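You operate a simulated robot arm through the tools that you are given. There is no shell and no other tool. Be economical: measure what you need, move in short steps, check, and stop when the job is done.

The job below is to be done with a simulated robot arm. You get a single attempt, and the scene is never put back.

Task
Put things in order on the top of the check bench. At the end: the yellow pin from the top of the check bench stands where the gold large brass weight stood; the blue relay from the top of the check bench is in the grey parts bin; the silver spring from the top of the check bench stands where the yellow pin stood; the gold large brass weight stands on top of the white tin; the grey bearing block from the top of the check bench stands on top of the green roll; whatever was shut is shut again. Leave all else as you found it, and nothing knocked over.
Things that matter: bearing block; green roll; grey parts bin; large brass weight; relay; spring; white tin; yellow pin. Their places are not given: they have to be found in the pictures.

The check looks at the end state, three seconds after you hand in, the way a careful person would. Anything else that was tipped, shoved, dropped, spilled or broken makes it a failure.

Robot
A 7-joint arm with a two-finger parallel gripper, fixed in place. Base frame: the origin is at the foot of the arm, x ahead of it, y to its left, z up; the work surface is at about z = 0. Units: mm, degrees, N and s.
With the tool pointing down near the work surface it reaches from about 220 to 580 mm from the base axis. Its first joint turns from -66.0 to 66.0 degrees. Payload 2.5 kg.
The tool frame sits at the grasp point between the pads (the TCP): z along the fingers, y along the line on which they close. The tips reach 23 mm beyond it. The gripper opens to 94 mm. The fingers are 38 mm wide and 10 mm thick; the gripper's body (54 by 96 mm) begins 39 mm behind the TCP.
Orientation is that of the tool frame in the base frame, as a unit quaternion [x, y, z, w]. With the fingers straight down and closing along the base's y, the tool's x points along the base's -x, its y along +y and its z along -z.

Tools
- The arm moves only by the tool send_rows. Its argument "plan" is a list of rows, each an object (a shift or turn left out is 0, a gripper value left out holds the last) with "dp": the shift along the tool's x, y, z in units of 25 mm (1.0 is 25 mm), a list of three; "rotation": the turn, a rotation vector about the tool's x, y, z in units of 6 degrees (1.0 is 6 degrees), a list of three; "fingers": the finger opening in mm, from 0 to 94. In form: [{"dp": [x, y, z], "rotation": [rx, ry, rz], "fingers": fingers}, ...]. A call has 1 to 8 rows; each row shifts and turns the commanded pose from where the row before left it, along the tool's axes as they then stand. A call with a number of a shift or a turn outside -1 to 1 is refused whole. Each row takes 0.2 s and may step no farther than 50 mm and 8.6 degrees from the row before; otherwise, or with a gripper value out of range, the whole call is refused. A pose out of reach is approached as far as the arm can. The call stops where the force on the tool passes 40 N (or 10 N more than at its start, if that is more) or the arm is blocked; 0.2 s more then pass. Each finger travels about 108 mm/s and halts on what it meets, pressing with about 25 N; the grip force reading is that of the motor and also rises with nothing between the fingers. The clock runs only during rows and for 0.2 s after the last one: add rows that do not move to give the fingers time. It gives the time, the measured TCP pose, the force on the tool (base axes), the opening and the grip force at its end, in the units of the frame above (readings bear some noise), with the torque about the TCP (base axes, N m) and any sound that the robot's microphone picked up, and new pictures: "show" is both (left out), scene, wrist or none.
- Cameras (640 x 400 px; columns grow to the right, rows downward): "scene" is fixed at [107.3, -412.8, 522.8]; the picture's right is [0.88, -0.47, 0.00], its down [-0.36, -0.67, -0.65] and it looks along [0.31, 0.57, -0.76] (base axes); focal length 214 px, centre (320, 200). "wrist" rides on the gripper at [86, 16, -75] in the tool frame; the picture's right is [-0.18, 0.98, 0.00], its down [-0.58, -0.11, -0.81] and it looks along [-0.79, -0.15, 0.59] (tool axes); focal length 243 px, centre (320, 200).
- locate(camera, pixels): there is no depth. For up to 12 entries [column, row, z] of the newest picture of that camera ("zoom" is the newest enlarged one), the place [x, y] in the base frame at which the ray of that pixel passes the height z, good to about 2 mm. No time passes.
- zoom(camera, box): a new picture of the part [left, top, right, bottom] of that camera's present view, enlarged. No time passes.
- close_job(): hands the job in; it is judged then, once.

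Go step by step. Measure first, check grasps and placings, and put right what went wrong. The budget is 80 turns and 200 pictures, counting those below and the enlarged ones. Unless the task says otherwise, let go and move clear before handing in.

The tools are called after "Request:" as name(argument=value, ...) on one line, values as JSON. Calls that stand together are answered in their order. send_rows: Moves the arm, as the interface text tells. Its arguments: {"type":"object","properties":{"plan":{"type":"array","items":{"type":"object","properties":{"dp":{"type":"array","items":{"type":"number"}},"rotation":{"type":"array","items":{"type":"number"}},"fingers":{"type":"number"}}}},"show":{"type":"string","enum":["both","scene","wrist","none"]}},"required":["plan"]} The other tools are called the same way: locate (camera, pixels) gives the place at which the rays of pixels pass given heights; zoom (camera, box) takes an enlarged picture of a part of a camera's view; close_job () hands the job in.

At the start:

```text
clock: 0.0
tool_pos: [376.1, -19.5, 338.5]
tool_rot: [0.0, 1.0, 0.0, -0.001]
contact_force: [-0.3, -0.3, -0.2]
ft_torque: [0.01, 0.01, -0.02]
gripper_width: 94.0
grasp_force: 0.1
```

scene: 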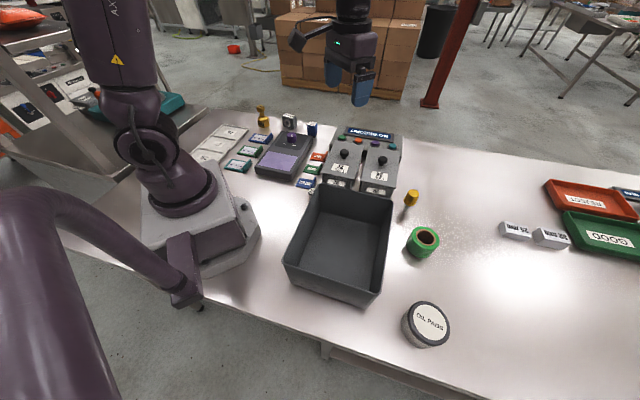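
wrist: 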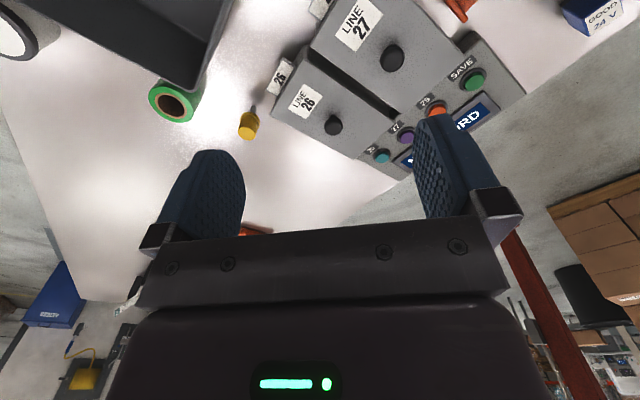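

The scene shows the bin near (340,245), the green roll (423,242), the tin (425,324), a yellow item (411,198) and a cluster near (262,120)-(312,128). I'll enlarge those parts.

Request:
zoom(camera="scene", box=[190, 90, 350, 190])

Request:
zoom(camera="scene", box=[300, 110, 460, 210])

Request:
zoom(camera="scene", box=[270, 170, 590, 370])

```text
4.00 times, centred on (270, 140) of scene
```

zoom: 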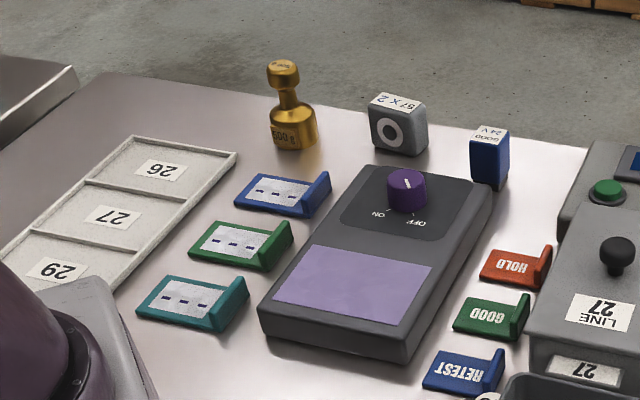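

```text
4.00 times, centred on (380, 160) of scene
```

zoom: 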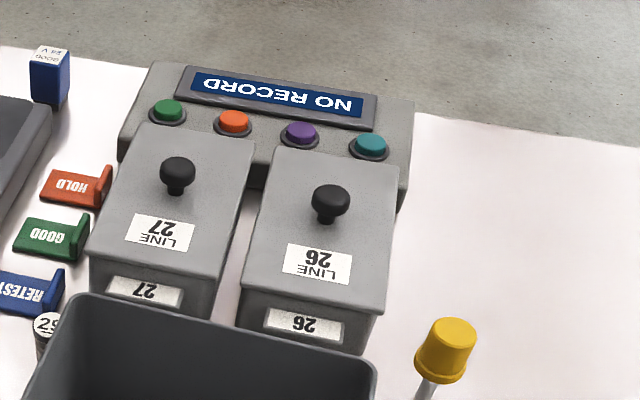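

```text
2.00 times, centred on (430, 270) of scene
```

zoom: 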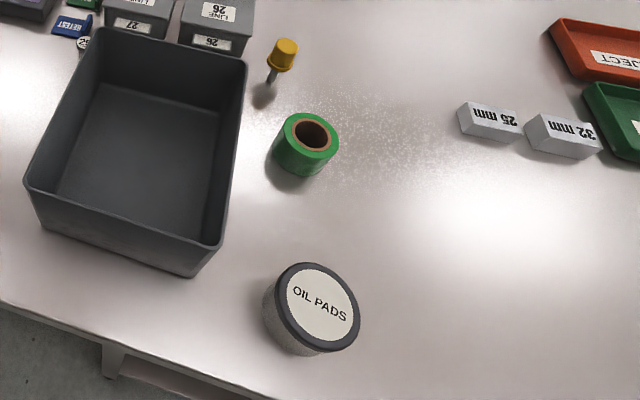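

The weight, bearing block, relay, pin, roll, tin and bin are visible; the spring isn't yet, though something round at (311,190) is half hidden by the bin. I'll zoom on it and on the wrist view, and locate the known things.

Request:
zoom(camera="scene", box=[290, 170, 338, 200])

Request:
zoom(camera="wrist", box=[120, 0, 440, 200])

Request:
locate(camera="scene", pixels=[[264, 126, 0], [261, 107, 60], [290, 127, 0], [291, 116, 40], [312, 135, 0], [312, 123, 40], [406, 206, 0], [412, 193, 40], [423, 255, 0], [427, 238, 35], [430, 316, 40], [311, 190, 30]])

Request:
locate(camera="scene", pixels=[[286, 265, 70], [379, 295, 70], [317, 186, 70], [393, 201, 70], [325, 180, 60], [359, 185, 60], [362, 188, 60], [396, 190, 60], [344, 155, 80], [382, 160, 80], [291, 301, 0], [366, 307, 0]])

```text
13.33 times, centred on (314, 185) of scene
```

zoom: 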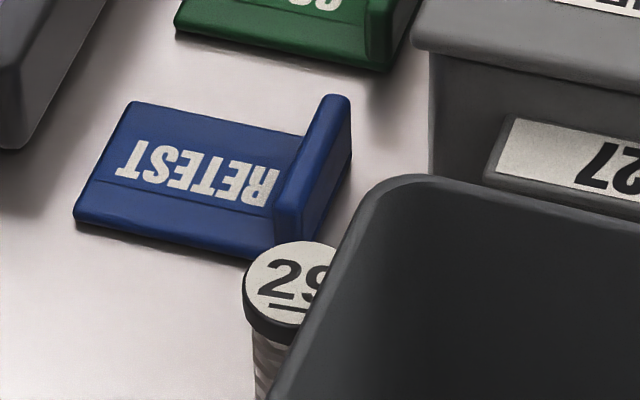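

```text
2.00 times, centred on (280, 100) of wrist
```

zoom: 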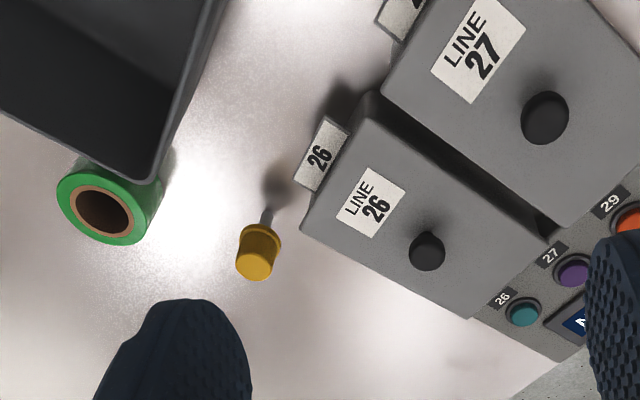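

```text
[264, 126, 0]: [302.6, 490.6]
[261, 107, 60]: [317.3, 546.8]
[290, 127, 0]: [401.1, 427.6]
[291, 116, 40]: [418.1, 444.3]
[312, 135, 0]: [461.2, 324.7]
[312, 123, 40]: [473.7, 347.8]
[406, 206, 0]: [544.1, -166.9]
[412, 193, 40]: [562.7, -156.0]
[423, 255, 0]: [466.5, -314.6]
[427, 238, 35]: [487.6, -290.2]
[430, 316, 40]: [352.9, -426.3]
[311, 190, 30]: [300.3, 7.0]
```

```text
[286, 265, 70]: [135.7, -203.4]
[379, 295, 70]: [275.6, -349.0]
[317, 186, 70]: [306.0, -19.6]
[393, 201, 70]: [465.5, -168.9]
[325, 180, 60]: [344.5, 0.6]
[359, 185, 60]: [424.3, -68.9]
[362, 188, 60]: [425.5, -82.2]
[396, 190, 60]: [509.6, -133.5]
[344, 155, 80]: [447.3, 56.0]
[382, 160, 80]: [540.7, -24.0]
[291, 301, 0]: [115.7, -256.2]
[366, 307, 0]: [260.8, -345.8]
```

The item at (311,190) is a small cylinder with a "29" cap and striped side, maybe the spring. I'll move the arm back to look at it with the wrist camera.

Request:
send_rows(plan=[{"dp": [1, 0, 0]}, {"dp": [1, 0, 0]}, {"dp": [1, 0, 0]}, {"dp": [1, 0, 0]}, {"dp": [1, 0, 0]}, {"dp": [0.4, 0, 0]}])

```text
clock: 1.4
tool_pos: [240.7, -19.7, 338.1]
tool_rot: [0.0, 1.0, 0.0, 0.0]
contact_force: [0.4, -0.3, -0.1]
ft_torque: [0.0, 0.02, 0.05]
gripper_width: 94.1
grasp_force: 0.1
```

scene: 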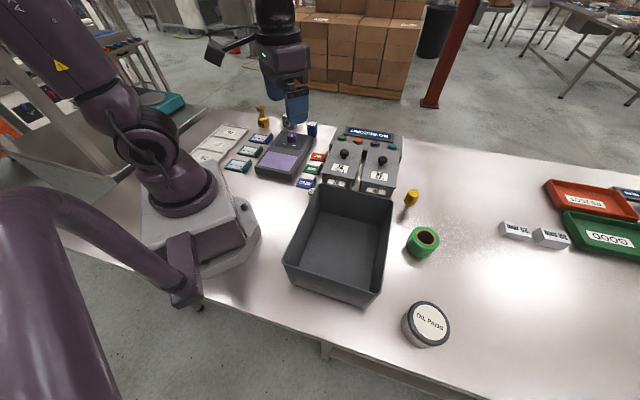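
wrist: 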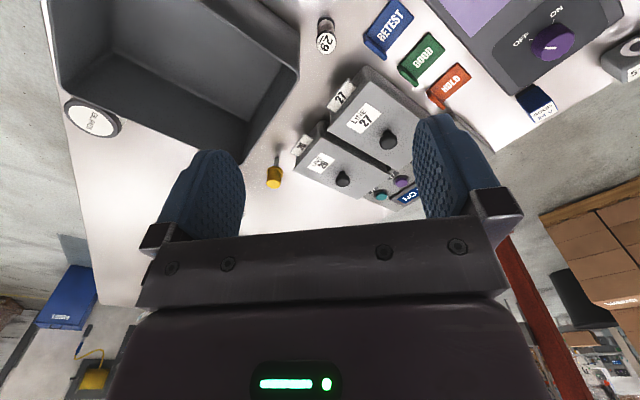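

Request:
zoom(camera="wrist", box=[296, 5, 360, 65])

Request:
zoom(camera="wrist", box=[240, 60, 440, 200])

Request:
locate(camera="wrist", pixels=[[326, 20, 0], [327, 42, 40], [275, 178, 50], [278, 158, 0], [388, 138, 80], [343, 180, 80]])

```text
6.67 times, centred on (328, 35) of wrist
```

zoom: 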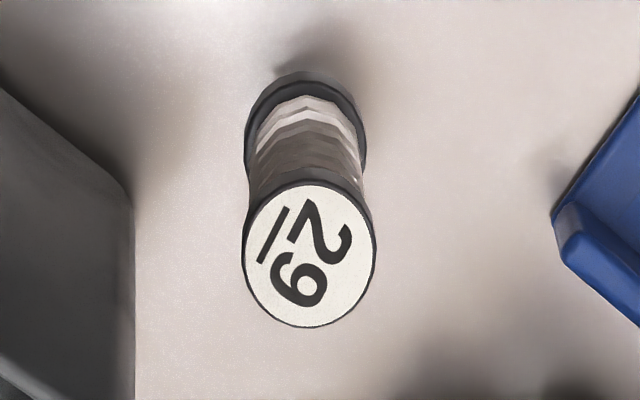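

```text
2.86 times, centred on (340, 130) of wrist
```

zoom: 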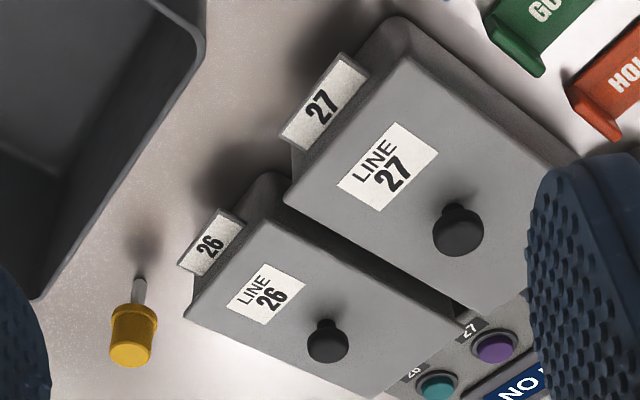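

```text
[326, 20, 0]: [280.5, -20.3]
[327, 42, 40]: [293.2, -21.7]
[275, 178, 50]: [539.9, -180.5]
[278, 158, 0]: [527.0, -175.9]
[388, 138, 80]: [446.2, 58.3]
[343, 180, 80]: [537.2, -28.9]
```

The cylinder is the silver spring, at about (281,-20). Now I swing the arm round toward the brass weight to measure it closely.

Request:
send_rows(plan=[{"dp": [0.05, 1, 0.6], "rotation": [0, 0, -1]}, {"dp": [0.05, 1, 0.6], "rotation": [0, 0, -1]}, {"dp": [0.05, 1, 0.6], "rotation": [0, 0, -1]}, {"dp": [0.05, 1, 0.6], "rotation": [0, 0, -1]}, {"dp": [0.05, 1, 0.6], "rotation": [0, 0, -1]}, {"dp": [0.05, 1, 0.6], "rotation": [0, 0, -1]}, {"dp": [0, 1, 0], "rotation": [0, 0, -1]}, {"dp": [0, 1, 0], "rotation": [0, 0, -1]}], show="wrist")

```text
clock: 3.2
tool_pos: [167.6, 158.2, 250.3]
tool_rot: [-0.408, 0.913, 0.0, 0.0]
contact_force: [-0.5, -0.9, -0.2]
ft_torque: [0.01, 0.0, 0.01]
gripper_width: 93.9
grasp_force: 0.1
```

wrist: 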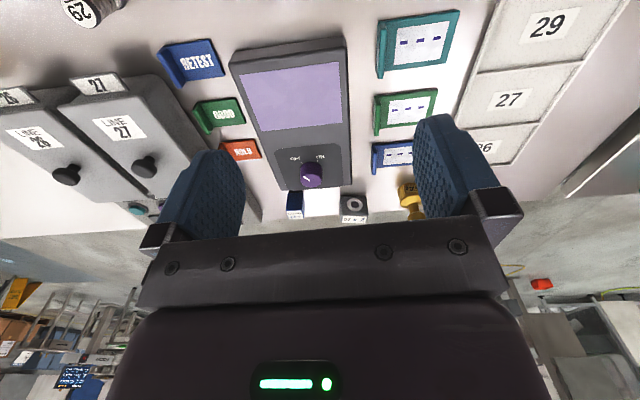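

The three upright items sit at (295,205), (353,208) and (410,200) in the wrist view. I move outward toward them.

Request:
send_rows(plan=[{"dp": [-1, 0.3, 0]}, {"dp": [-1, 0.3, 0]}, {"dp": [-1, 0.3, 0]}, {"dp": [-1, 0.3, 0]}, {"dp": [-1, 0.3, 0]}, {"dp": [-1, 0.3, 0]}, {"dp": [-1, 0.3, 0]}, {"dp": [-1, 0.3, 0]}], show="wrist")

```text
clock: 5.0
tool_pos: [253.9, 348.9, 250.5]
tool_rot: [-0.406, 0.914, 0.0, 0.0]
contact_force: [0.3, -0.3, 1.2]
ft_torque: [0.01, -0.01, 0.02]
gripper_width: 94.2
grasp_force: 0.0
```

wrist: 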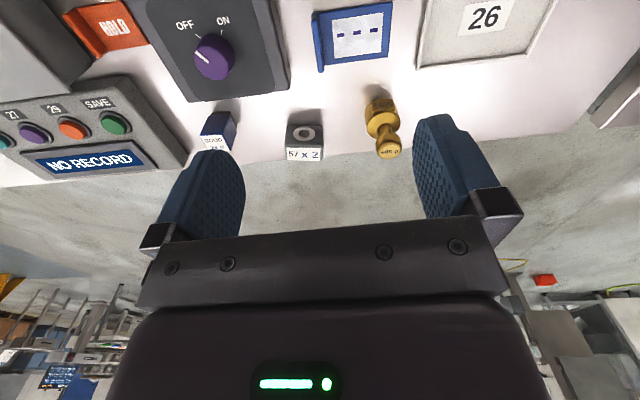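

Request:
zoom(camera="wrist", box=[190, 80, 430, 170])

Request:
locate(camera="wrist", pixels=[[381, 101, 0], [389, 150, 70], [304, 115, 0], [304, 154, 40], [225, 115, 0], [220, 140, 40]])

```text
2.67 times, centred on (310, 125) of wrist
```

zoom: 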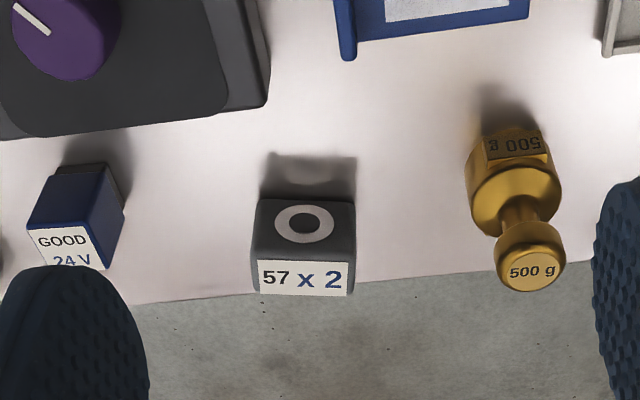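

```text
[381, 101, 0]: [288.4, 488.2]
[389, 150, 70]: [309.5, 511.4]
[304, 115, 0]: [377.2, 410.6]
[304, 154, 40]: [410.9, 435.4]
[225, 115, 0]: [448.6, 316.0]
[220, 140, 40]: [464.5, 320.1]
```

I triangulate the weight, block and relay top heights from both cameras.

Request:
locate(camera="wrist", pixels=[[388.7, 152, 50], [388.7, 152, 60], [388.7, 152, 70], [388.7, 152, 80], [304.5, 154, 20], [304.5, 154, 30], [304.5, 154, 40], [304.5, 154, 50], [381, 101, 0], [382, 122, 20]])

Request:
locate(camera="scene", pixels=[[260.8, 106.3, 50], [260.8, 106.3, 60], [260.8, 106.3, 70], [260.8, 106.3, 80], [289.2, 115.2, 20], [289.2, 115.2, 30], [289.2, 115.2, 40], [289.2, 115.2, 50], [264, 123, 0], [312.3, 124, 30], [312.3, 124, 40], [312.3, 124, 50]])

```text
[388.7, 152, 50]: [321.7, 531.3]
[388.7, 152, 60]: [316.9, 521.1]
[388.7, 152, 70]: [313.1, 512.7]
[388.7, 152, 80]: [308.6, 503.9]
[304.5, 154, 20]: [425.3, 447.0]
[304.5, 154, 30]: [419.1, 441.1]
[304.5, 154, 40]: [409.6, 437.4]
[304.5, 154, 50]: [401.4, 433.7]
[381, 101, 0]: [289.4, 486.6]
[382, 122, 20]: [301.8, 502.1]
```

```text
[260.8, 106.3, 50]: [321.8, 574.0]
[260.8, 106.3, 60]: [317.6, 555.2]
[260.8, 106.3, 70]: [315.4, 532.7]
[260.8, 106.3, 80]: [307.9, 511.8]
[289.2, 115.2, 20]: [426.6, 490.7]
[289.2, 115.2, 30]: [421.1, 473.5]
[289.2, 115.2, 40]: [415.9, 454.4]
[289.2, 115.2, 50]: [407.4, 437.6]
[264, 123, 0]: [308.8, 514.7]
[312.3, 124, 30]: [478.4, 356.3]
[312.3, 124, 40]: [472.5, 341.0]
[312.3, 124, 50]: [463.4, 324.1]
```

The weight is about 85 mm tall at (306,498), the block about 50 tall at (402,434), the relay about 50 tall at (463,323). I move to above the weight at z≈150.

Request:
send_rows(plan=[{"dp": [-0.97, 0.407, 0.667]}, {"dp": [-0.97, 0.407, 0.667]}, {"dp": [-0.97, 0.407, 0.667]}, {"dp": [-0.97, 0.407, 0.667]}, {"dp": [-0.97, 0.407, 0.667]}, {"dp": [-0.97, 0.407, 0.667]}])

```text
clock: 6.4
tool_pos: [306.6, 496.8, 148.9]
tool_rot: [-0.406, 0.914, 0.0, -0.001]
contact_force: [0.6, 0.5, 0.8]
ft_torque: [0.03, 0.02, 0.04]
gripper_width: 94.1
grasp_force: 0.1
```

scene: 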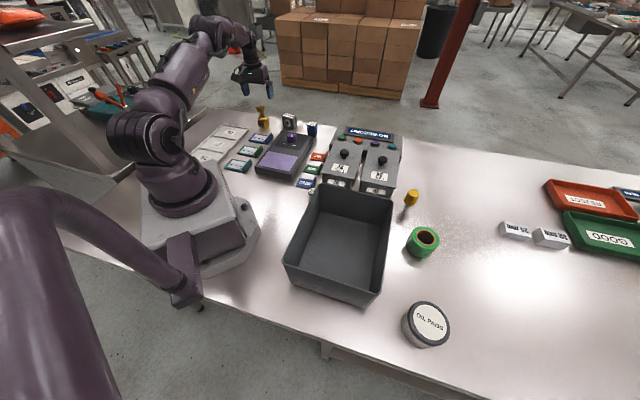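
wrist: 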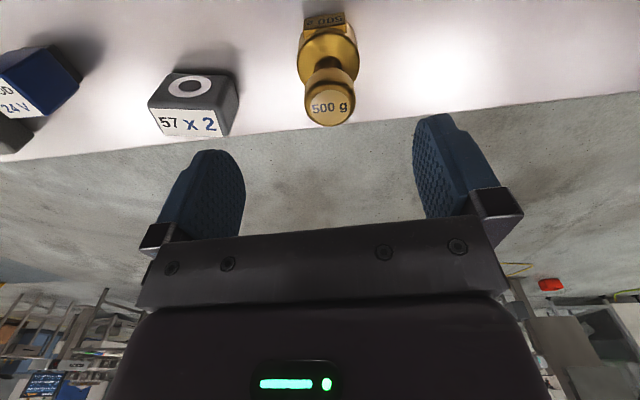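

The knob appears at (330,106) and its base at (327,30). I measure with the new view.

Request:
zoom(camera="wrist", box=[270, 0, 390, 140])

Request:
locate(camera="wrist", pixels=[[330, 107, 70], [330, 107, 80], [330, 107, 85], [330, 107, 90], [305, 107, 85], [354, 107, 85], [327, 24, 0], [300, 50, 20], [355, 50, 20], [190, 120, 50], [192, 80, 0]])

```text
2.86 times, centred on (330, 70) of wrist
```

zoom: 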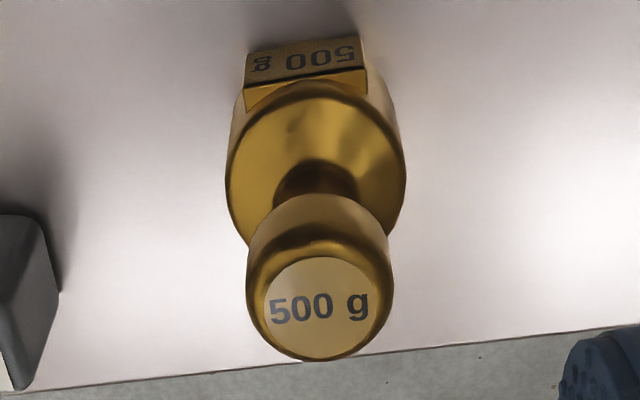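

```text
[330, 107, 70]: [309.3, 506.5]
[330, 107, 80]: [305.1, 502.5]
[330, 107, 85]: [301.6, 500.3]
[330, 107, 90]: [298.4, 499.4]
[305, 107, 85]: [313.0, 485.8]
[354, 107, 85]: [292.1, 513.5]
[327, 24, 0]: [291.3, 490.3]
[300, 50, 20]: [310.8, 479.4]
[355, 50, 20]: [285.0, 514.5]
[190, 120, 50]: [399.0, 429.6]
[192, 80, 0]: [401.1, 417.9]
```

The knob centre is about 5 mm to tool +y. I shift, descend to TCP z≈72 and close on the knob.

Request:
send_rows(plan=[{"dp": [-0.04, 0.2, 0.9]}, {"dp": [0, 0, 0.9]}, {"dp": [0, 0, 0.8]}, {"dp": [0, 0, 0.46]}, {"fingers": 94}])

```text
clock: 7.6
tool_pos: [303.9, 500.9, 69.9]
tool_rot: [-0.407, 0.914, 0.0, 0.0]
contact_force: [0.0, 0.5, -0.5]
ft_torque: [0.02, 0.0, 0.0]
gripper_width: 93.8
grasp_force: 0.0
```

scene: 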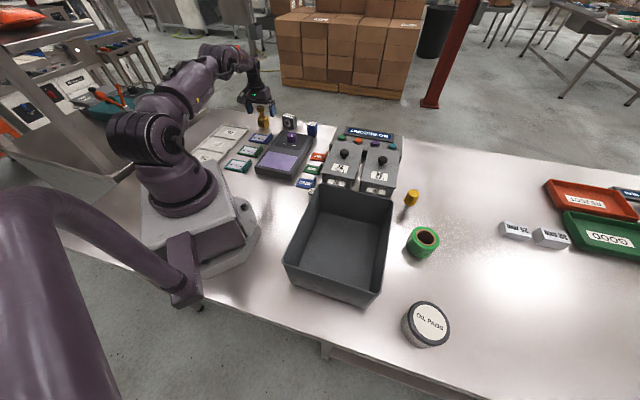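
wrist: 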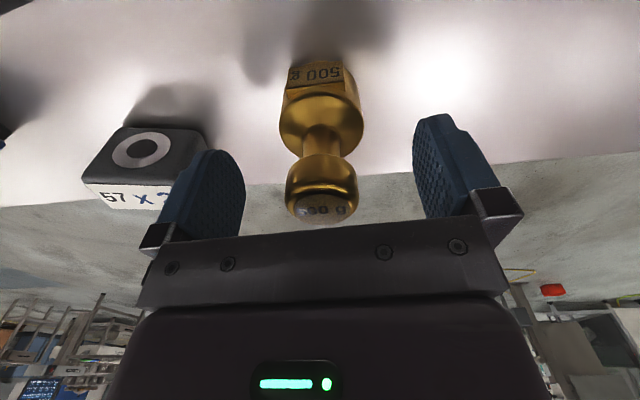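

The knob is centred at (321,185) between the pads. I close on it.

Request:
send_rows(plan=[{"fingers": 15}, {"fingers": 15}, {"fingers": 15}], show="wrist")

```text
clock: 8.4
tool_pos: [304.5, 501.2, 71.5]
tool_rot: [-0.407, 0.914, 0.0, -0.001]
contact_force: [-1.6, 1.0, 1.1]
ft_torque: [0.04, -0.01, 0.0]
gripper_width: 33.7
grasp_force: 25.0
```

wrist: 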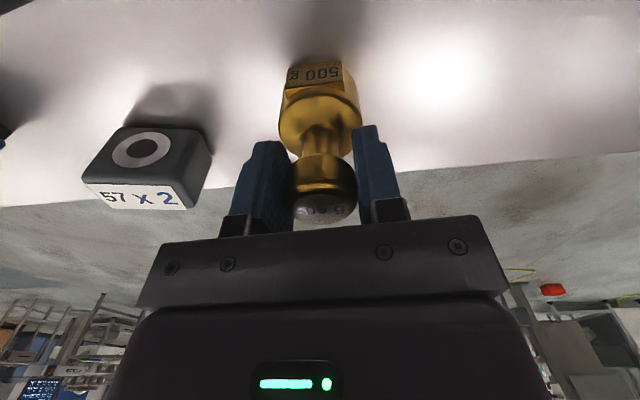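

The grip holds (33.7 mm, 25 N). I lift and begin moving in the -y direction.

Request:
send_rows(plan=[{"dp": [0, 0, -0.6]}, {"dp": [0, 0, -1]}, {"dp": [0, 0, -1]}, {"dp": [0.5, -0.45, -1]}, {"dp": [1, -0.9, -1]}, {"dp": [1, -0.9, -1]}, {"dp": [1, -0.9, -1]}, {"dp": [1, -0.9, 0]}], show="wrist")

```text
clock: 10.2
tool_pos: [301.8, 348.3, 239.7]
tool_rot: [-0.406, 0.914, 0.0, 0.0]
contact_force: [0.0, 0.7, -3.9]
ft_torque: [0.01, -0.01, 0.0]
gripper_width: 33.5
grasp_force: 25.5
```

wrist: 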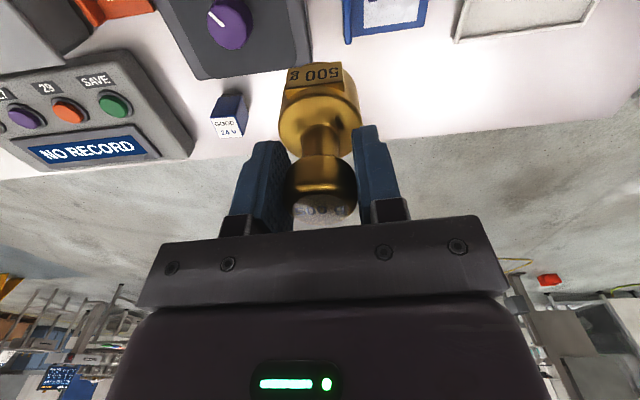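

The weight hangs steady. I continue in -y while turning the tool back to yaw 0.

Request:
send_rows(plan=[{"dp": [0.929, -0.836, 0], "rotation": [0, 0, 1]}, {"dp": [0.836, -0.929, 0], "rotation": [0, 0, 1]}, {"dp": [0.705, -0.971, 0], "rotation": [0, 0, 1]}, {"dp": [0.575, -0.996, 0], "rotation": [0, 0, 1]}, {"dp": [0.444, -0.996, 0], "rotation": [0, 0, 1]}, {"dp": [0.324, -0.998, 0], "rotation": [0, 0, 1]}, {"dp": [0.212, -0.998, 0], "rotation": [0, 0, 1]}, {"dp": [0.105, -0.995, 0], "rotation": [0, 0, 1]}], show="none")

Request:
send_rows(plan=[{"dp": [0, -1, 0], "rotation": [0, 0, 1]}, {"dp": [-0.105, -0.995, 0], "rotation": [0, 0, 1]}, {"dp": [-0.212, -0.998, 0], "rotation": [0, 0, 1]}, {"dp": [-0.324, -0.998, 0], "rotation": [0, 0, 1]}, {"dp": [-0.444, -0.996, 0], "rotation": [0, 0, 1]}, {"dp": [-0.575, -0.996, 0], "rotation": [0, 0, 1]}, {"dp": [-0.705, -0.971, 0], "rotation": [0, 0, 1]}, {"dp": [-0.836, -0.929, 0], "rotation": [0, 0, 1]}])

```text
clock: 12.0
tool_pos: [305.2, 123.8, 238.6]
tool_rot: [0.001, 1.0, 0.0, 0.001]
contact_force: [0.2, 0.5, -5.0]
ft_torque: [0.01, -0.01, -0.01]
gripper_width: 33.9
grasp_force: 24.8
```

```text
clock: 13.8
tool_pos: [304.0, -93.5, 236.3]
tool_rot: [0.407, 0.913, 0.0, 0.0]
contact_force: [0.7, -0.4, -4.3]
ft_torque: [0.0, 0.01, 0.01]
gripper_width: 33.7
grasp_force: 24.6
```

scene: 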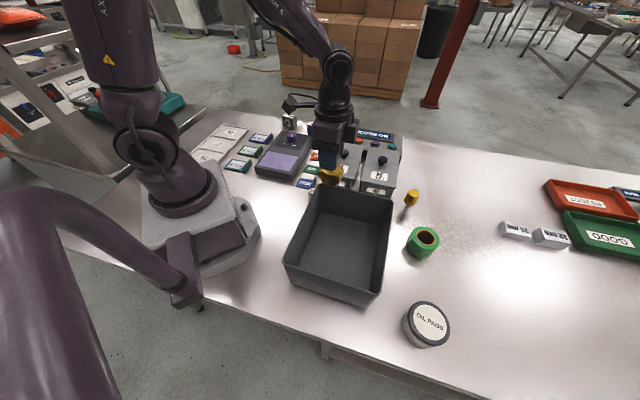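
wrist: 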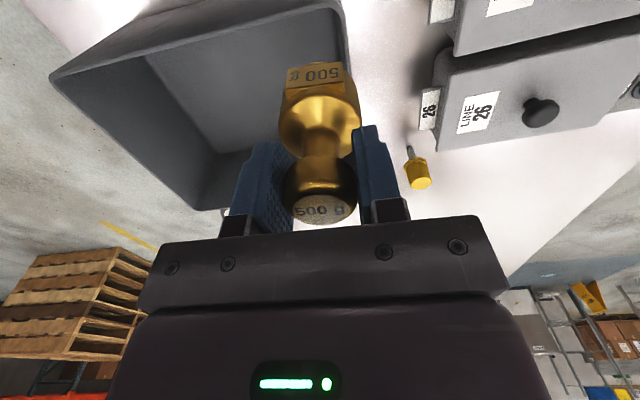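

Continuing in -y toward the tin.

Request:
send_rows(plan=[{"dp": [-0.929, -0.836, 0]}, {"dp": [-0.929, -0.836, 0]}, {"dp": [-0.929, -0.836, 0]}, {"dp": [-0.929, -0.836, 0]}, {"dp": [-0.929, -0.836, 0]}, {"dp": [-0.929, -0.836, 0]}, {"dp": [-0.929, -0.836, 0]}])

Request:
zoom(camera="scene", box=[385, 290, 465, 360])

Request:
locate(camera="scene", pixels=[[409, 308, 40], [449, 322, 40], [432, 302, 40], [430, 346, 40], [402, 326, 0], [430, 349, 0]])

```text
clock: 15.4
tool_pos: [303.7, -313.0, 235.8]
tool_rot: [0.407, 0.914, 0.0, 0.0]
contact_force: [0.7, -0.6, -5.6]
ft_torque: [0.0, 0.0, -0.03]
gripper_width: 33.6
grasp_force: 24.5
```

scene: 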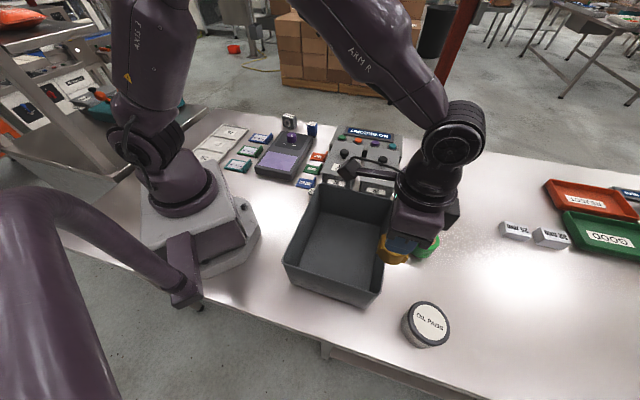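
wrist: 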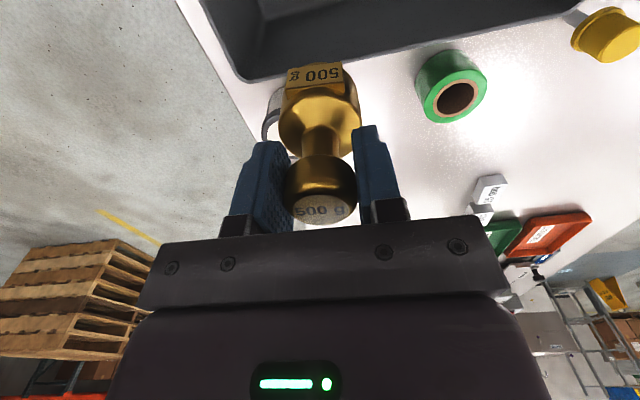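

```text
5.71 times, centred on (425, 325) of scene
```

zoom: 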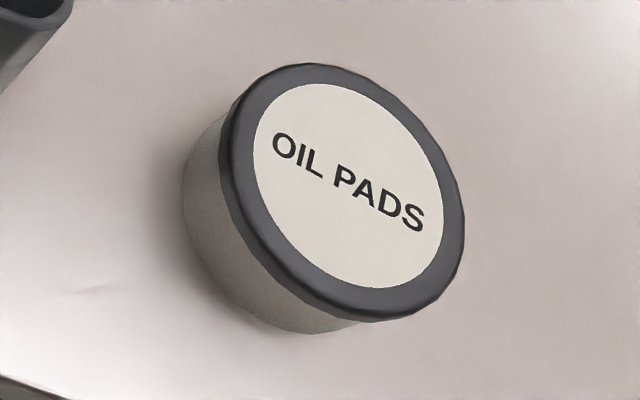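

```text
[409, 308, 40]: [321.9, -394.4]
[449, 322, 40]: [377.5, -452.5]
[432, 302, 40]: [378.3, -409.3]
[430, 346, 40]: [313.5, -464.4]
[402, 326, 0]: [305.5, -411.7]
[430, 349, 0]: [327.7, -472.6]
```

The tin is partly hidden behind the weight in the wrist view at (272,115). I shift sideways to see it.

Request:
send_rows(plan=[{"dp": [0, 1, 0]}, {"dp": [0, 1, 0]}], show="wrist")

Request:
locate(camera="scene", pixels=[[429.4, 323.8, 30], [429.4, 323.8, 40], [429.4, 323.8, 50]])

```text
clock: 16.0
tool_pos: [339.6, -277.8, 237.3]
tool_rot: [0.406, 0.914, 0.0, 0.001]
contact_force: [-0.6, 0.1, -5.7]
ft_torque: [0.02, 0.02, 0.01]
gripper_width: 33.8
grasp_force: 25.1
```

wrist: 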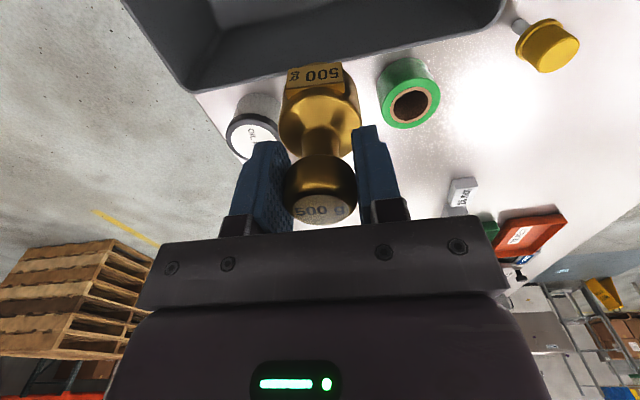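

```text
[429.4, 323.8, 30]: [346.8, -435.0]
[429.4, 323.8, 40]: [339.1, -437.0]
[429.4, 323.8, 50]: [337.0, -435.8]
```

Request:
zoom(camera="wrist", box=[210, 80, 300, 170])

Request:
locate(camera="wrist", pixels=[[253, 137, 30], [253, 137, 40], [253, 137, 50], [258, 96, 0], [236, 110, 0], [280, 110, 0]])

Request:
locate(camera="scene", pixels=[[429.4, 323.8, 30], [429.4, 323.8, 40], [429.4, 323.8, 50], [429.4, 323.8, 45]])

```text
4.44 times, centred on (255, 125) of wrist
```

zoom: 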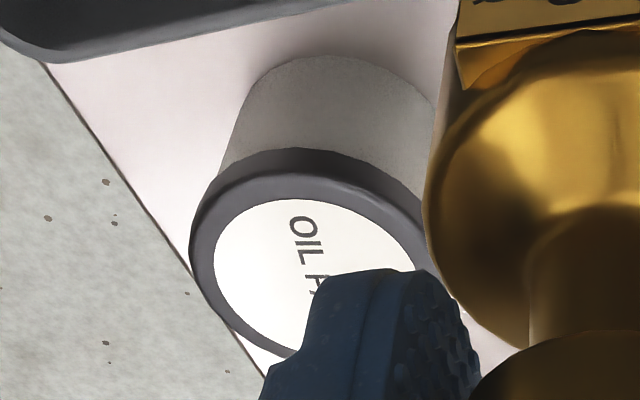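

```text
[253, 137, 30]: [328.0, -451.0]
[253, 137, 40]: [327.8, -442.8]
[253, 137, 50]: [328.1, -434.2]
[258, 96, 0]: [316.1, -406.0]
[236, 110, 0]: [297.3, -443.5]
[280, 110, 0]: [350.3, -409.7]
```

```text
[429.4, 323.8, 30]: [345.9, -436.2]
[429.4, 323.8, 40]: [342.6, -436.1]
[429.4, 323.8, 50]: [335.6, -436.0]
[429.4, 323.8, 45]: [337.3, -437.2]
```

Lid top is at z≈47, centre around (335,-436). I move above it with the weight's foot well clear, and check.

Request:
send_rows(plan=[{"dp": [-0.916, -0.874, 0.4]}, {"dp": [-0.916, -0.874, 0.5]}, {"dp": [-0.916, -0.874, 0.6]}, {"dp": [-0.916, -0.874, 0.7]}, {"dp": [-0.916, -0.874, 0.6]}, {"dp": [0, 0, 0]}])

Request:
zoom(camera="scene", box=[365, 240, 485, 360])

Request:
zoom(camera="wrist", box=[240, 20, 400, 140])

```text
clock: 17.4
tool_pos: [335.7, -437.3, 165.1]
tool_rot: [0.407, 0.913, 0.0, 0.0]
contact_force: [0.0, -0.2, -5.0]
ft_torque: [0.03, 0.02, 0.0]
gripper_width: 33.7
grasp_force: 25.3
```

scene: 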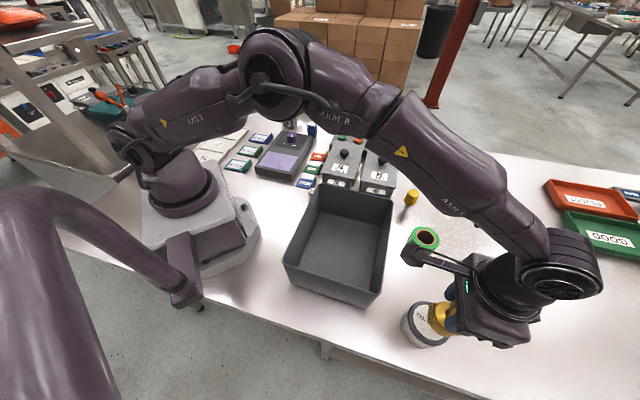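
wrist: 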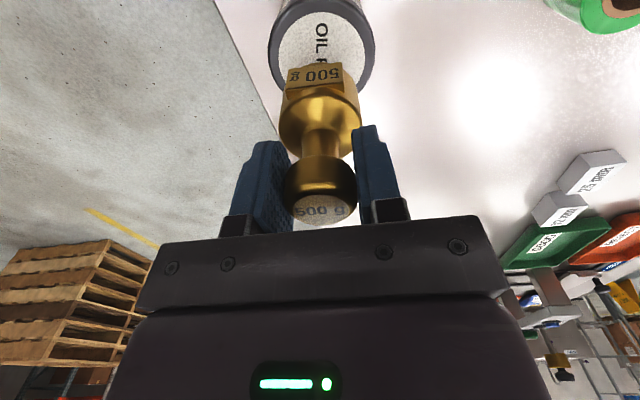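

```text
3.33 times, centred on (425, 300) of scene
```

zoom: 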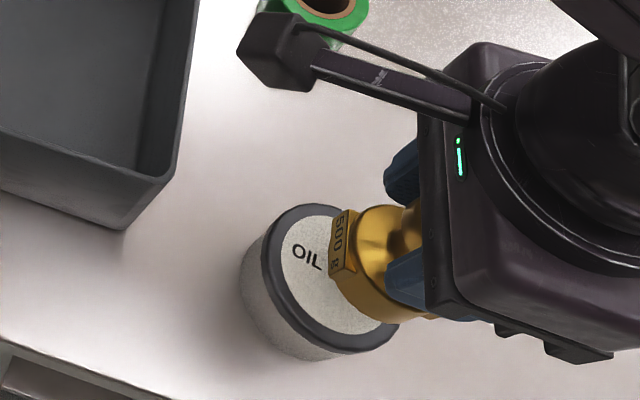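

```text
3.33 times, centred on (320, 80) of wrist
```

zoom: 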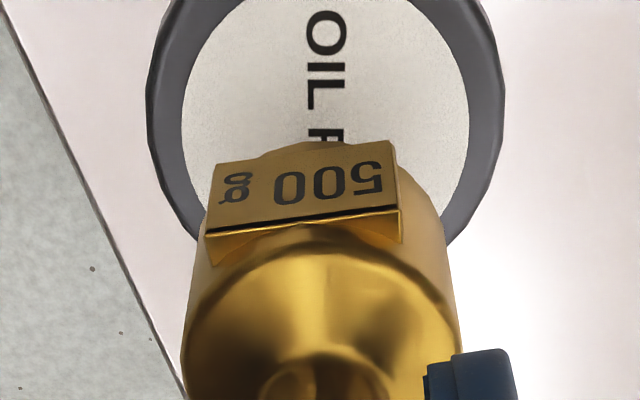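

The lid spans columns 268–375 about row 54 in the wrist view. I compute its centre at candidate heights.

Request:
locate(camera="wrist", pixels=[[322, 54, 40], [322, 54, 47], [322, 54, 55], [268, 54, 47], [375, 54, 47]])

Request:
locate(camera="scene", pixels=[[414, 339, 0], [417, 347, 0], [401, 325, 0], [429.4, 323.8, 47], [429.4, 323.8, 55]])

```text
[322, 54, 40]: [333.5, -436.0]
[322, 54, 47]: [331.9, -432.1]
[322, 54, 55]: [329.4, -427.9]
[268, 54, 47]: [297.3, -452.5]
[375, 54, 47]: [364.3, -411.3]
```

```text
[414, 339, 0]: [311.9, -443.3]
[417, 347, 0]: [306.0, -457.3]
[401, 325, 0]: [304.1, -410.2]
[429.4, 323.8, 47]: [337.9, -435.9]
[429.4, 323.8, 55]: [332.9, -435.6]
```

The weight is within about 3 mm of the lid centre. I lower to foot height ≈54 and check clearance.

Request:
send_rows(plan=[{"dp": [0.08, 0, 0.5]}, {"dp": [0, 0, 0.5]}, {"dp": [0, 0, 0.4]}, {"dp": [0, 0, 0.2]}, {}])

Request:
zoom(camera="scene", box=[385, 280, 465, 360])

```text
clock: 18.6
tool_pos: [335.1, -437.6, 127.9]
tool_rot: [0.406, 0.914, -0.002, 0.003]
contact_force: [1.5, -2.6, 17.2]
ft_torque: [-0.12, -0.21, 0.11]
gripper_width: 33.5
grasp_force: 23.3
```

scene: 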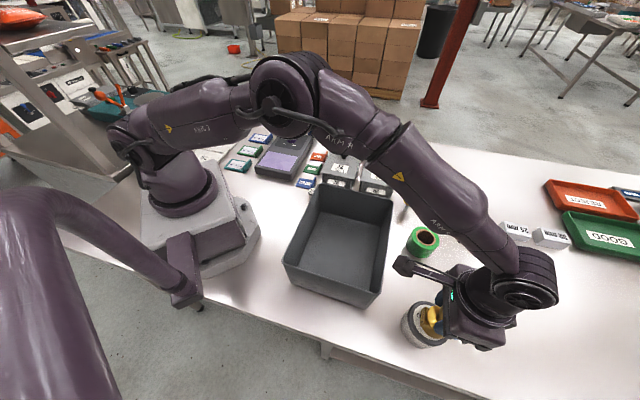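
wrist: 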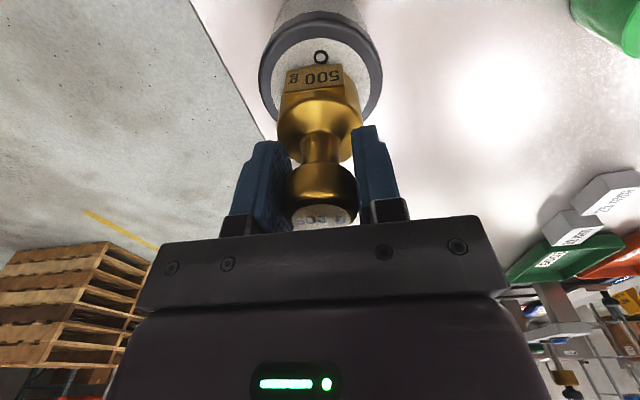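

```text
5.00 times, centred on (425, 320) of scene
```

zoom: 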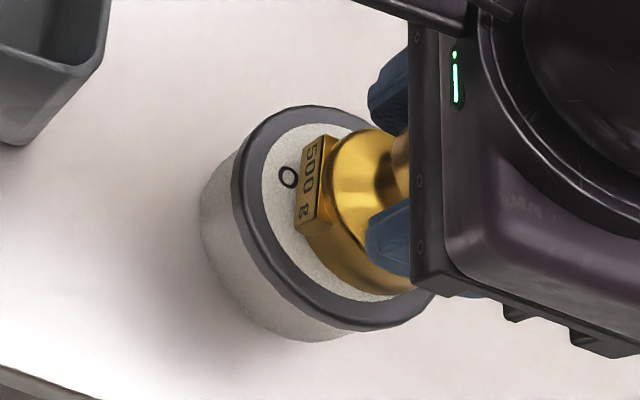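

The weight's foot met the lid (lid top ≈57) with slight pressure. It is about 6 mm outward of centre, so I lift 5 mm, shift in, set down lightly and release.

Request:
send_rows(plan=[{"dp": [0, 0, -0.24]}, {"dp": [0.24, 0, 0]}, {"dp": [0, 0, 0.1]}, {"dp": [0, 0, 0.08]}, {}, {"fingers": 40}, {"fingers": 60}, {"fingers": 80}])

```text
clock: 20.4
tool_pos: [330.2, -432.5, 129.6]
tool_rot: [0.407, 0.914, 0.0, 0.001]
contact_force: [0.5, -0.4, -0.2]
ft_torque: [-0.04, 0.0, -0.04]
gripper_width: 79.7
grasp_force: 0.1
```

scene: 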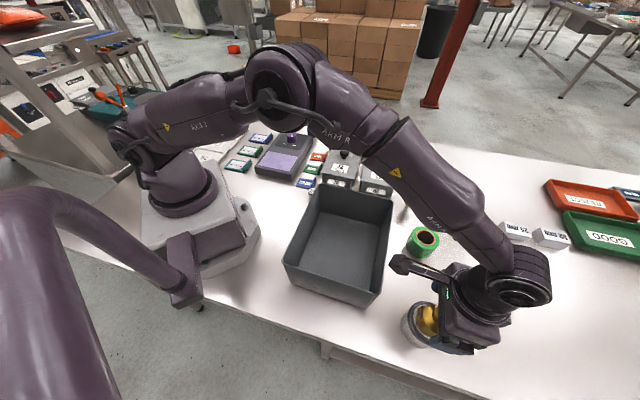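
wrist: 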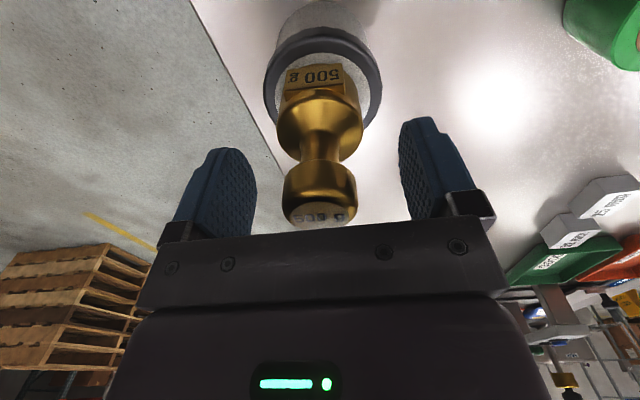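

The weight stands on the tin. I lift straight up, then head for the pin.

Request:
send_rows(plan=[{"dp": [0, 0, -1], "fingers": 94}, {"dp": [0, 0, -1]}, {"dp": [0, 0, -1]}, {"dp": [0, 0, -1]}, {"dp": [0.5, 1, -0.6], "rotation": [0, 0, -1]}, {"dp": [0.3, 1, 0], "rotation": [0, 0, -1]}, {"dp": [0.2, 1, 0], "rotation": [0, 0, -1]}, {"dp": [0.2, 1, 0], "rotation": [0, 0, -1]}])

```text
clock: 22.2
tool_pos: [368.3, -334.0, 242.9]
tool_rot: [0.207, 0.978, 0.0, 0.0]
contact_force: [1.1, -0.9, 1.1]
ft_torque: [0.0, -0.01, 0.0]
gripper_width: 94.2
grasp_force: 0.1
```

scene: 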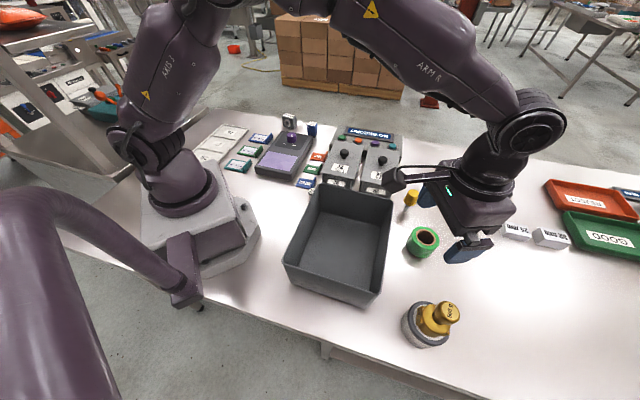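
wrist: 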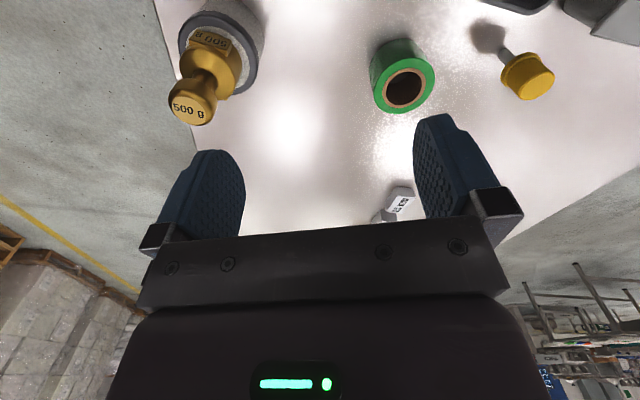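

The weight stands centred on the tin at (432,320) in the scene. I measure the roll and pin now.

Request:
zoom(camera="wrist", box=[360, 10, 570, 120])

Request:
zoom(camera="scene", box=[385, 180, 455, 265])

Request:
locate(camera="wrist", pixels=[[404, 89, 30], [404, 89, 40], [404, 89, 50], [371, 88, 40], [434, 88, 40], [541, 86, 50], [541, 86, 60], [541, 86, 70], [541, 86, 80], [504, 52, 10], [504, 50, 0]])

Request:
locate(camera="scene", pixels=[[427, 238, 30], [427, 238, 40], [427, 238, 50], [412.5, 192, 50], [412.5, 192, 60], [412.5, 192, 70], [412.5, 192, 80], [405, 207, 0]])

```text
3.05 times, centred on (465, 65) of wrist
```

zoom: 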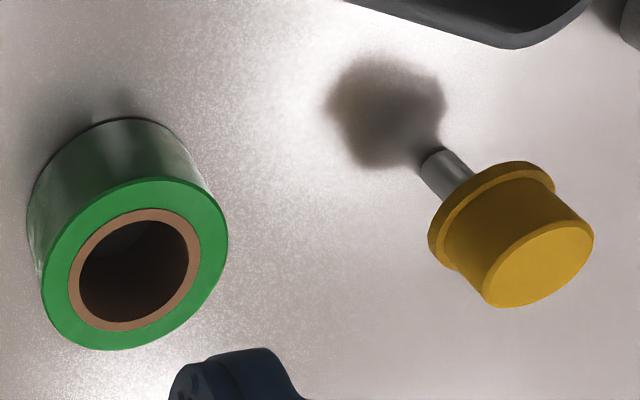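

```text
4.71 times, centred on (420, 222) of scene
```

zoom: 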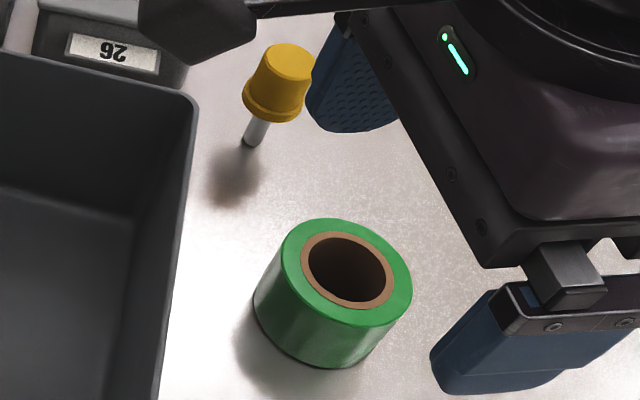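

```text
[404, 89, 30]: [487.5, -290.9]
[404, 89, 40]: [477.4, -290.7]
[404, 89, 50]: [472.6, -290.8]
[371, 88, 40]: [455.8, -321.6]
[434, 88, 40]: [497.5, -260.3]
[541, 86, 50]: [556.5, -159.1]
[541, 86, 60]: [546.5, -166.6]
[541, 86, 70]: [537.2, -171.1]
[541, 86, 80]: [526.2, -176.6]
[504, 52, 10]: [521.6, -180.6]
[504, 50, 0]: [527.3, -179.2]
```

```text
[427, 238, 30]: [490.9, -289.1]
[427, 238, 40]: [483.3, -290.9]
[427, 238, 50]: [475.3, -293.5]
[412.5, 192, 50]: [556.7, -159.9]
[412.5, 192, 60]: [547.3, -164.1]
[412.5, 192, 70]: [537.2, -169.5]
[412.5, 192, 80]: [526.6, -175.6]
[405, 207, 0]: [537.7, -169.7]
```

Request:
locate(camera="wrist", pixels=[[501, 52, 0], [527, 75, 40], [382, 56, 0]])

Request:
locate(camera="scene", pixels=[[405.1, 209.7, 0], [405.1, 211, 0], [393.6, 239, 40], [428, 233, 40], [462, 239, 40]])

Request:
send_rows(plan=[{"dp": [-0.3, 1, -0.2], "rotation": [0, 0, -0.8]}, {"dp": [-0.5, 1, 0]}, {"dp": [-0.5, 1, 0]}, {"dp": [-0.5, 1, 0]}, {"dp": [-0.5, 0.7, 0]}, {"dp": [-0.8, 0.0, 0]}])

```text
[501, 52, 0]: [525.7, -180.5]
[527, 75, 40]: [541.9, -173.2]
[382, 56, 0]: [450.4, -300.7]
```

```text
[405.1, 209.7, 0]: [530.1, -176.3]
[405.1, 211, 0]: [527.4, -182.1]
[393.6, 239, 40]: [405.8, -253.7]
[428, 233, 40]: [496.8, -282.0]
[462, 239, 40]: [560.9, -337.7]
```

```text
clock: 23.6
tool_pos: [483.4, -250.0, 248.7]
tool_rot: [0.166, 0.986, 0.0, 0.0]
contact_force: [-0.2, 0.8, -0.7]
ft_torque: [-0.02, 0.0, 0.0]
gripper_width: 94.0
grasp_force: 0.1
```

scene: 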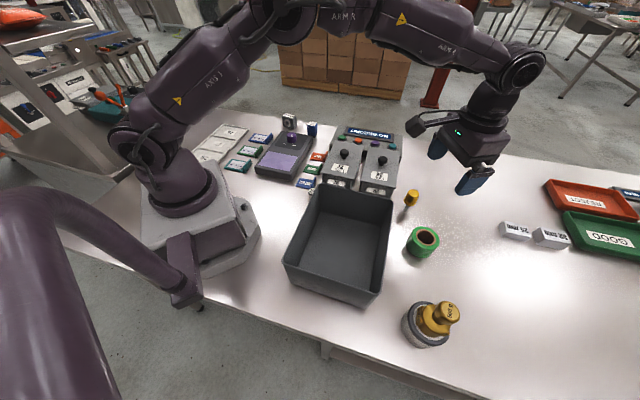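
wrist: 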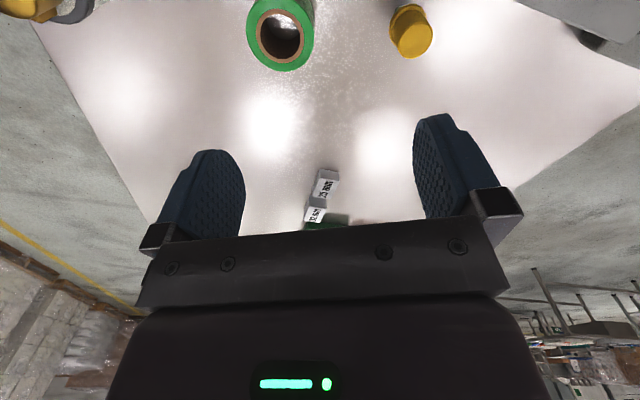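

The pin top is at (415,42) and the roll's bore at (280,36). I measure both from this view.

Request:
locate(camera="wrist", pixels=[[415, 42, 60], [415, 42, 70], [415, 42, 80], [280, 36, 35], [280, 36, 40], [280, 36, 45], [280, 36, 50], [247, 36, 42], [313, 36, 42], [260, 36, 42], [300, 36, 42]])

Request:
locate(camera="scene", pixels=[[427, 238, 35], [427, 238, 40], [427, 238, 45], [427, 238, 50]])

```text
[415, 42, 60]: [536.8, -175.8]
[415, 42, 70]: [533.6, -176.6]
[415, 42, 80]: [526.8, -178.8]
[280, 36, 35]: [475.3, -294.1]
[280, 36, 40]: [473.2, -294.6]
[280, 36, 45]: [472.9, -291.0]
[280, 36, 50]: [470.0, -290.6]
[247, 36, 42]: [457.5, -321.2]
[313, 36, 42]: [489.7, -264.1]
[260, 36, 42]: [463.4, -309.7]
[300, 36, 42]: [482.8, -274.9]
```

```text
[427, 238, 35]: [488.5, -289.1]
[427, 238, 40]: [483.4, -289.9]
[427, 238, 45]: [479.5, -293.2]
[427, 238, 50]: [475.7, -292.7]
```

The pin axis is near (529,-177) with the top about 76 high. I go above it at z≈150.

Request:
send_rows(plan=[{"dp": [-0.19, 0.84, 0.8]}, {"dp": [-0.19, 0.84, 1]}, {"dp": [-0.19, 0.84, 1]}, {"dp": [-0.19, 0.84, 1]}, {}], show="wrist")

Request:
zoom(camera="wrist", box=[240, 0, 400, 140])

```text
clock: 24.8
tool_pos: [529.0, -178.1, 153.6]
tool_rot: [0.166, 0.986, -0.001, 0.0]
contact_force: [0.0, 0.0, -0.1]
ft_torque: [0.02, 0.01, -0.01]
gripper_width: 93.8
grasp_force: 0.1
```

wrist: 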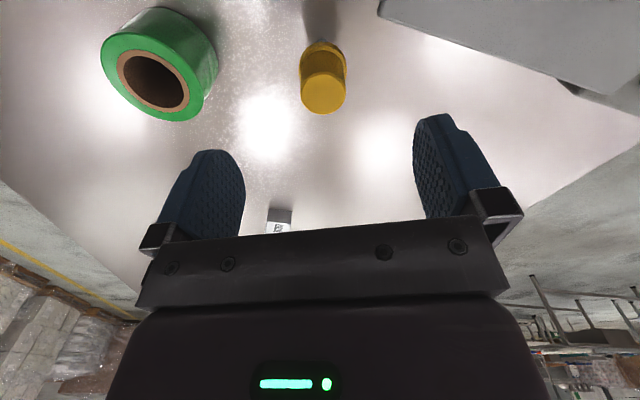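

```text
2.86 times, centred on (320, 70) of wrist
```

zoom: 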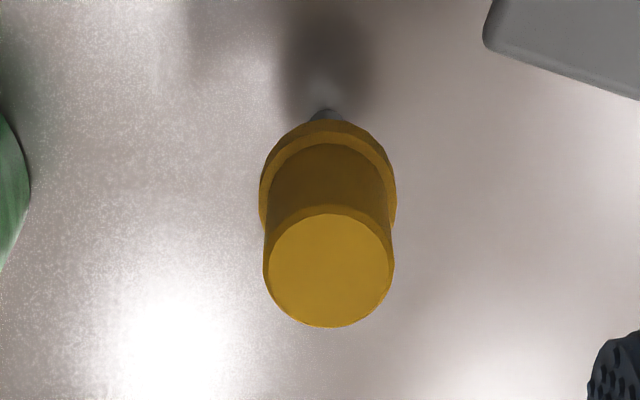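

The pin head is centred at (323,94). I narrow to 62 mm to keep clear of the box on the right, and descend to z≈66.

Request:
send_rows(plan=[{"dp": [0, 0.05, 0.5], "fingers": 62}, {"dp": [0, 0, 0.8]}, {"dp": [0, 0, 0.8]}, {"dp": [0, 0, 0.8]}, {"dp": [0, 0, 0.6]}, {}])

```text
clock: 26.2
tool_pos: [528.3, -178.0, 67.2]
tool_rot: [0.166, 0.986, 0.0, 0.0]
contact_force: [-0.5, 0.4, -0.8]
ft_torque: [0.01, -0.03, 0.01]
gripper_width: 61.8
grasp_force: 0.0
```

scene: 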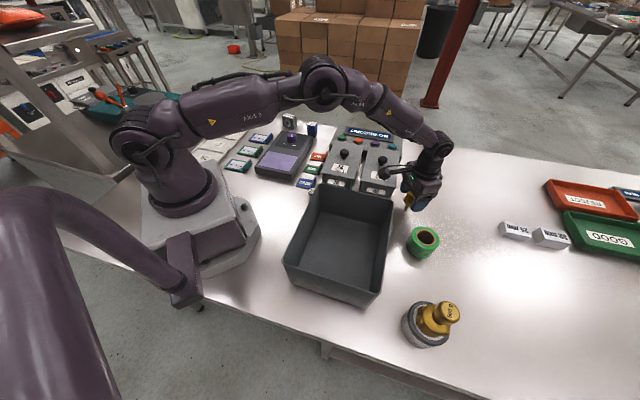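
wrist: 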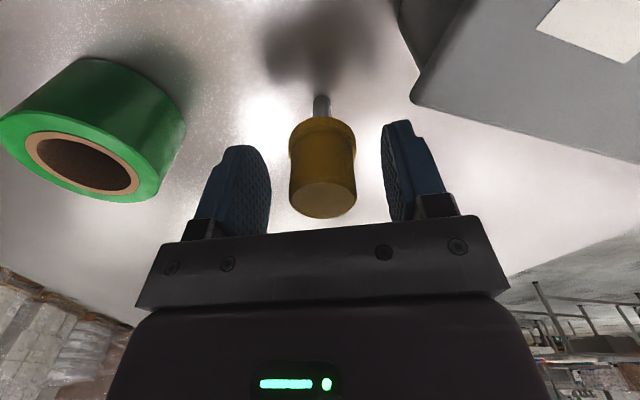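

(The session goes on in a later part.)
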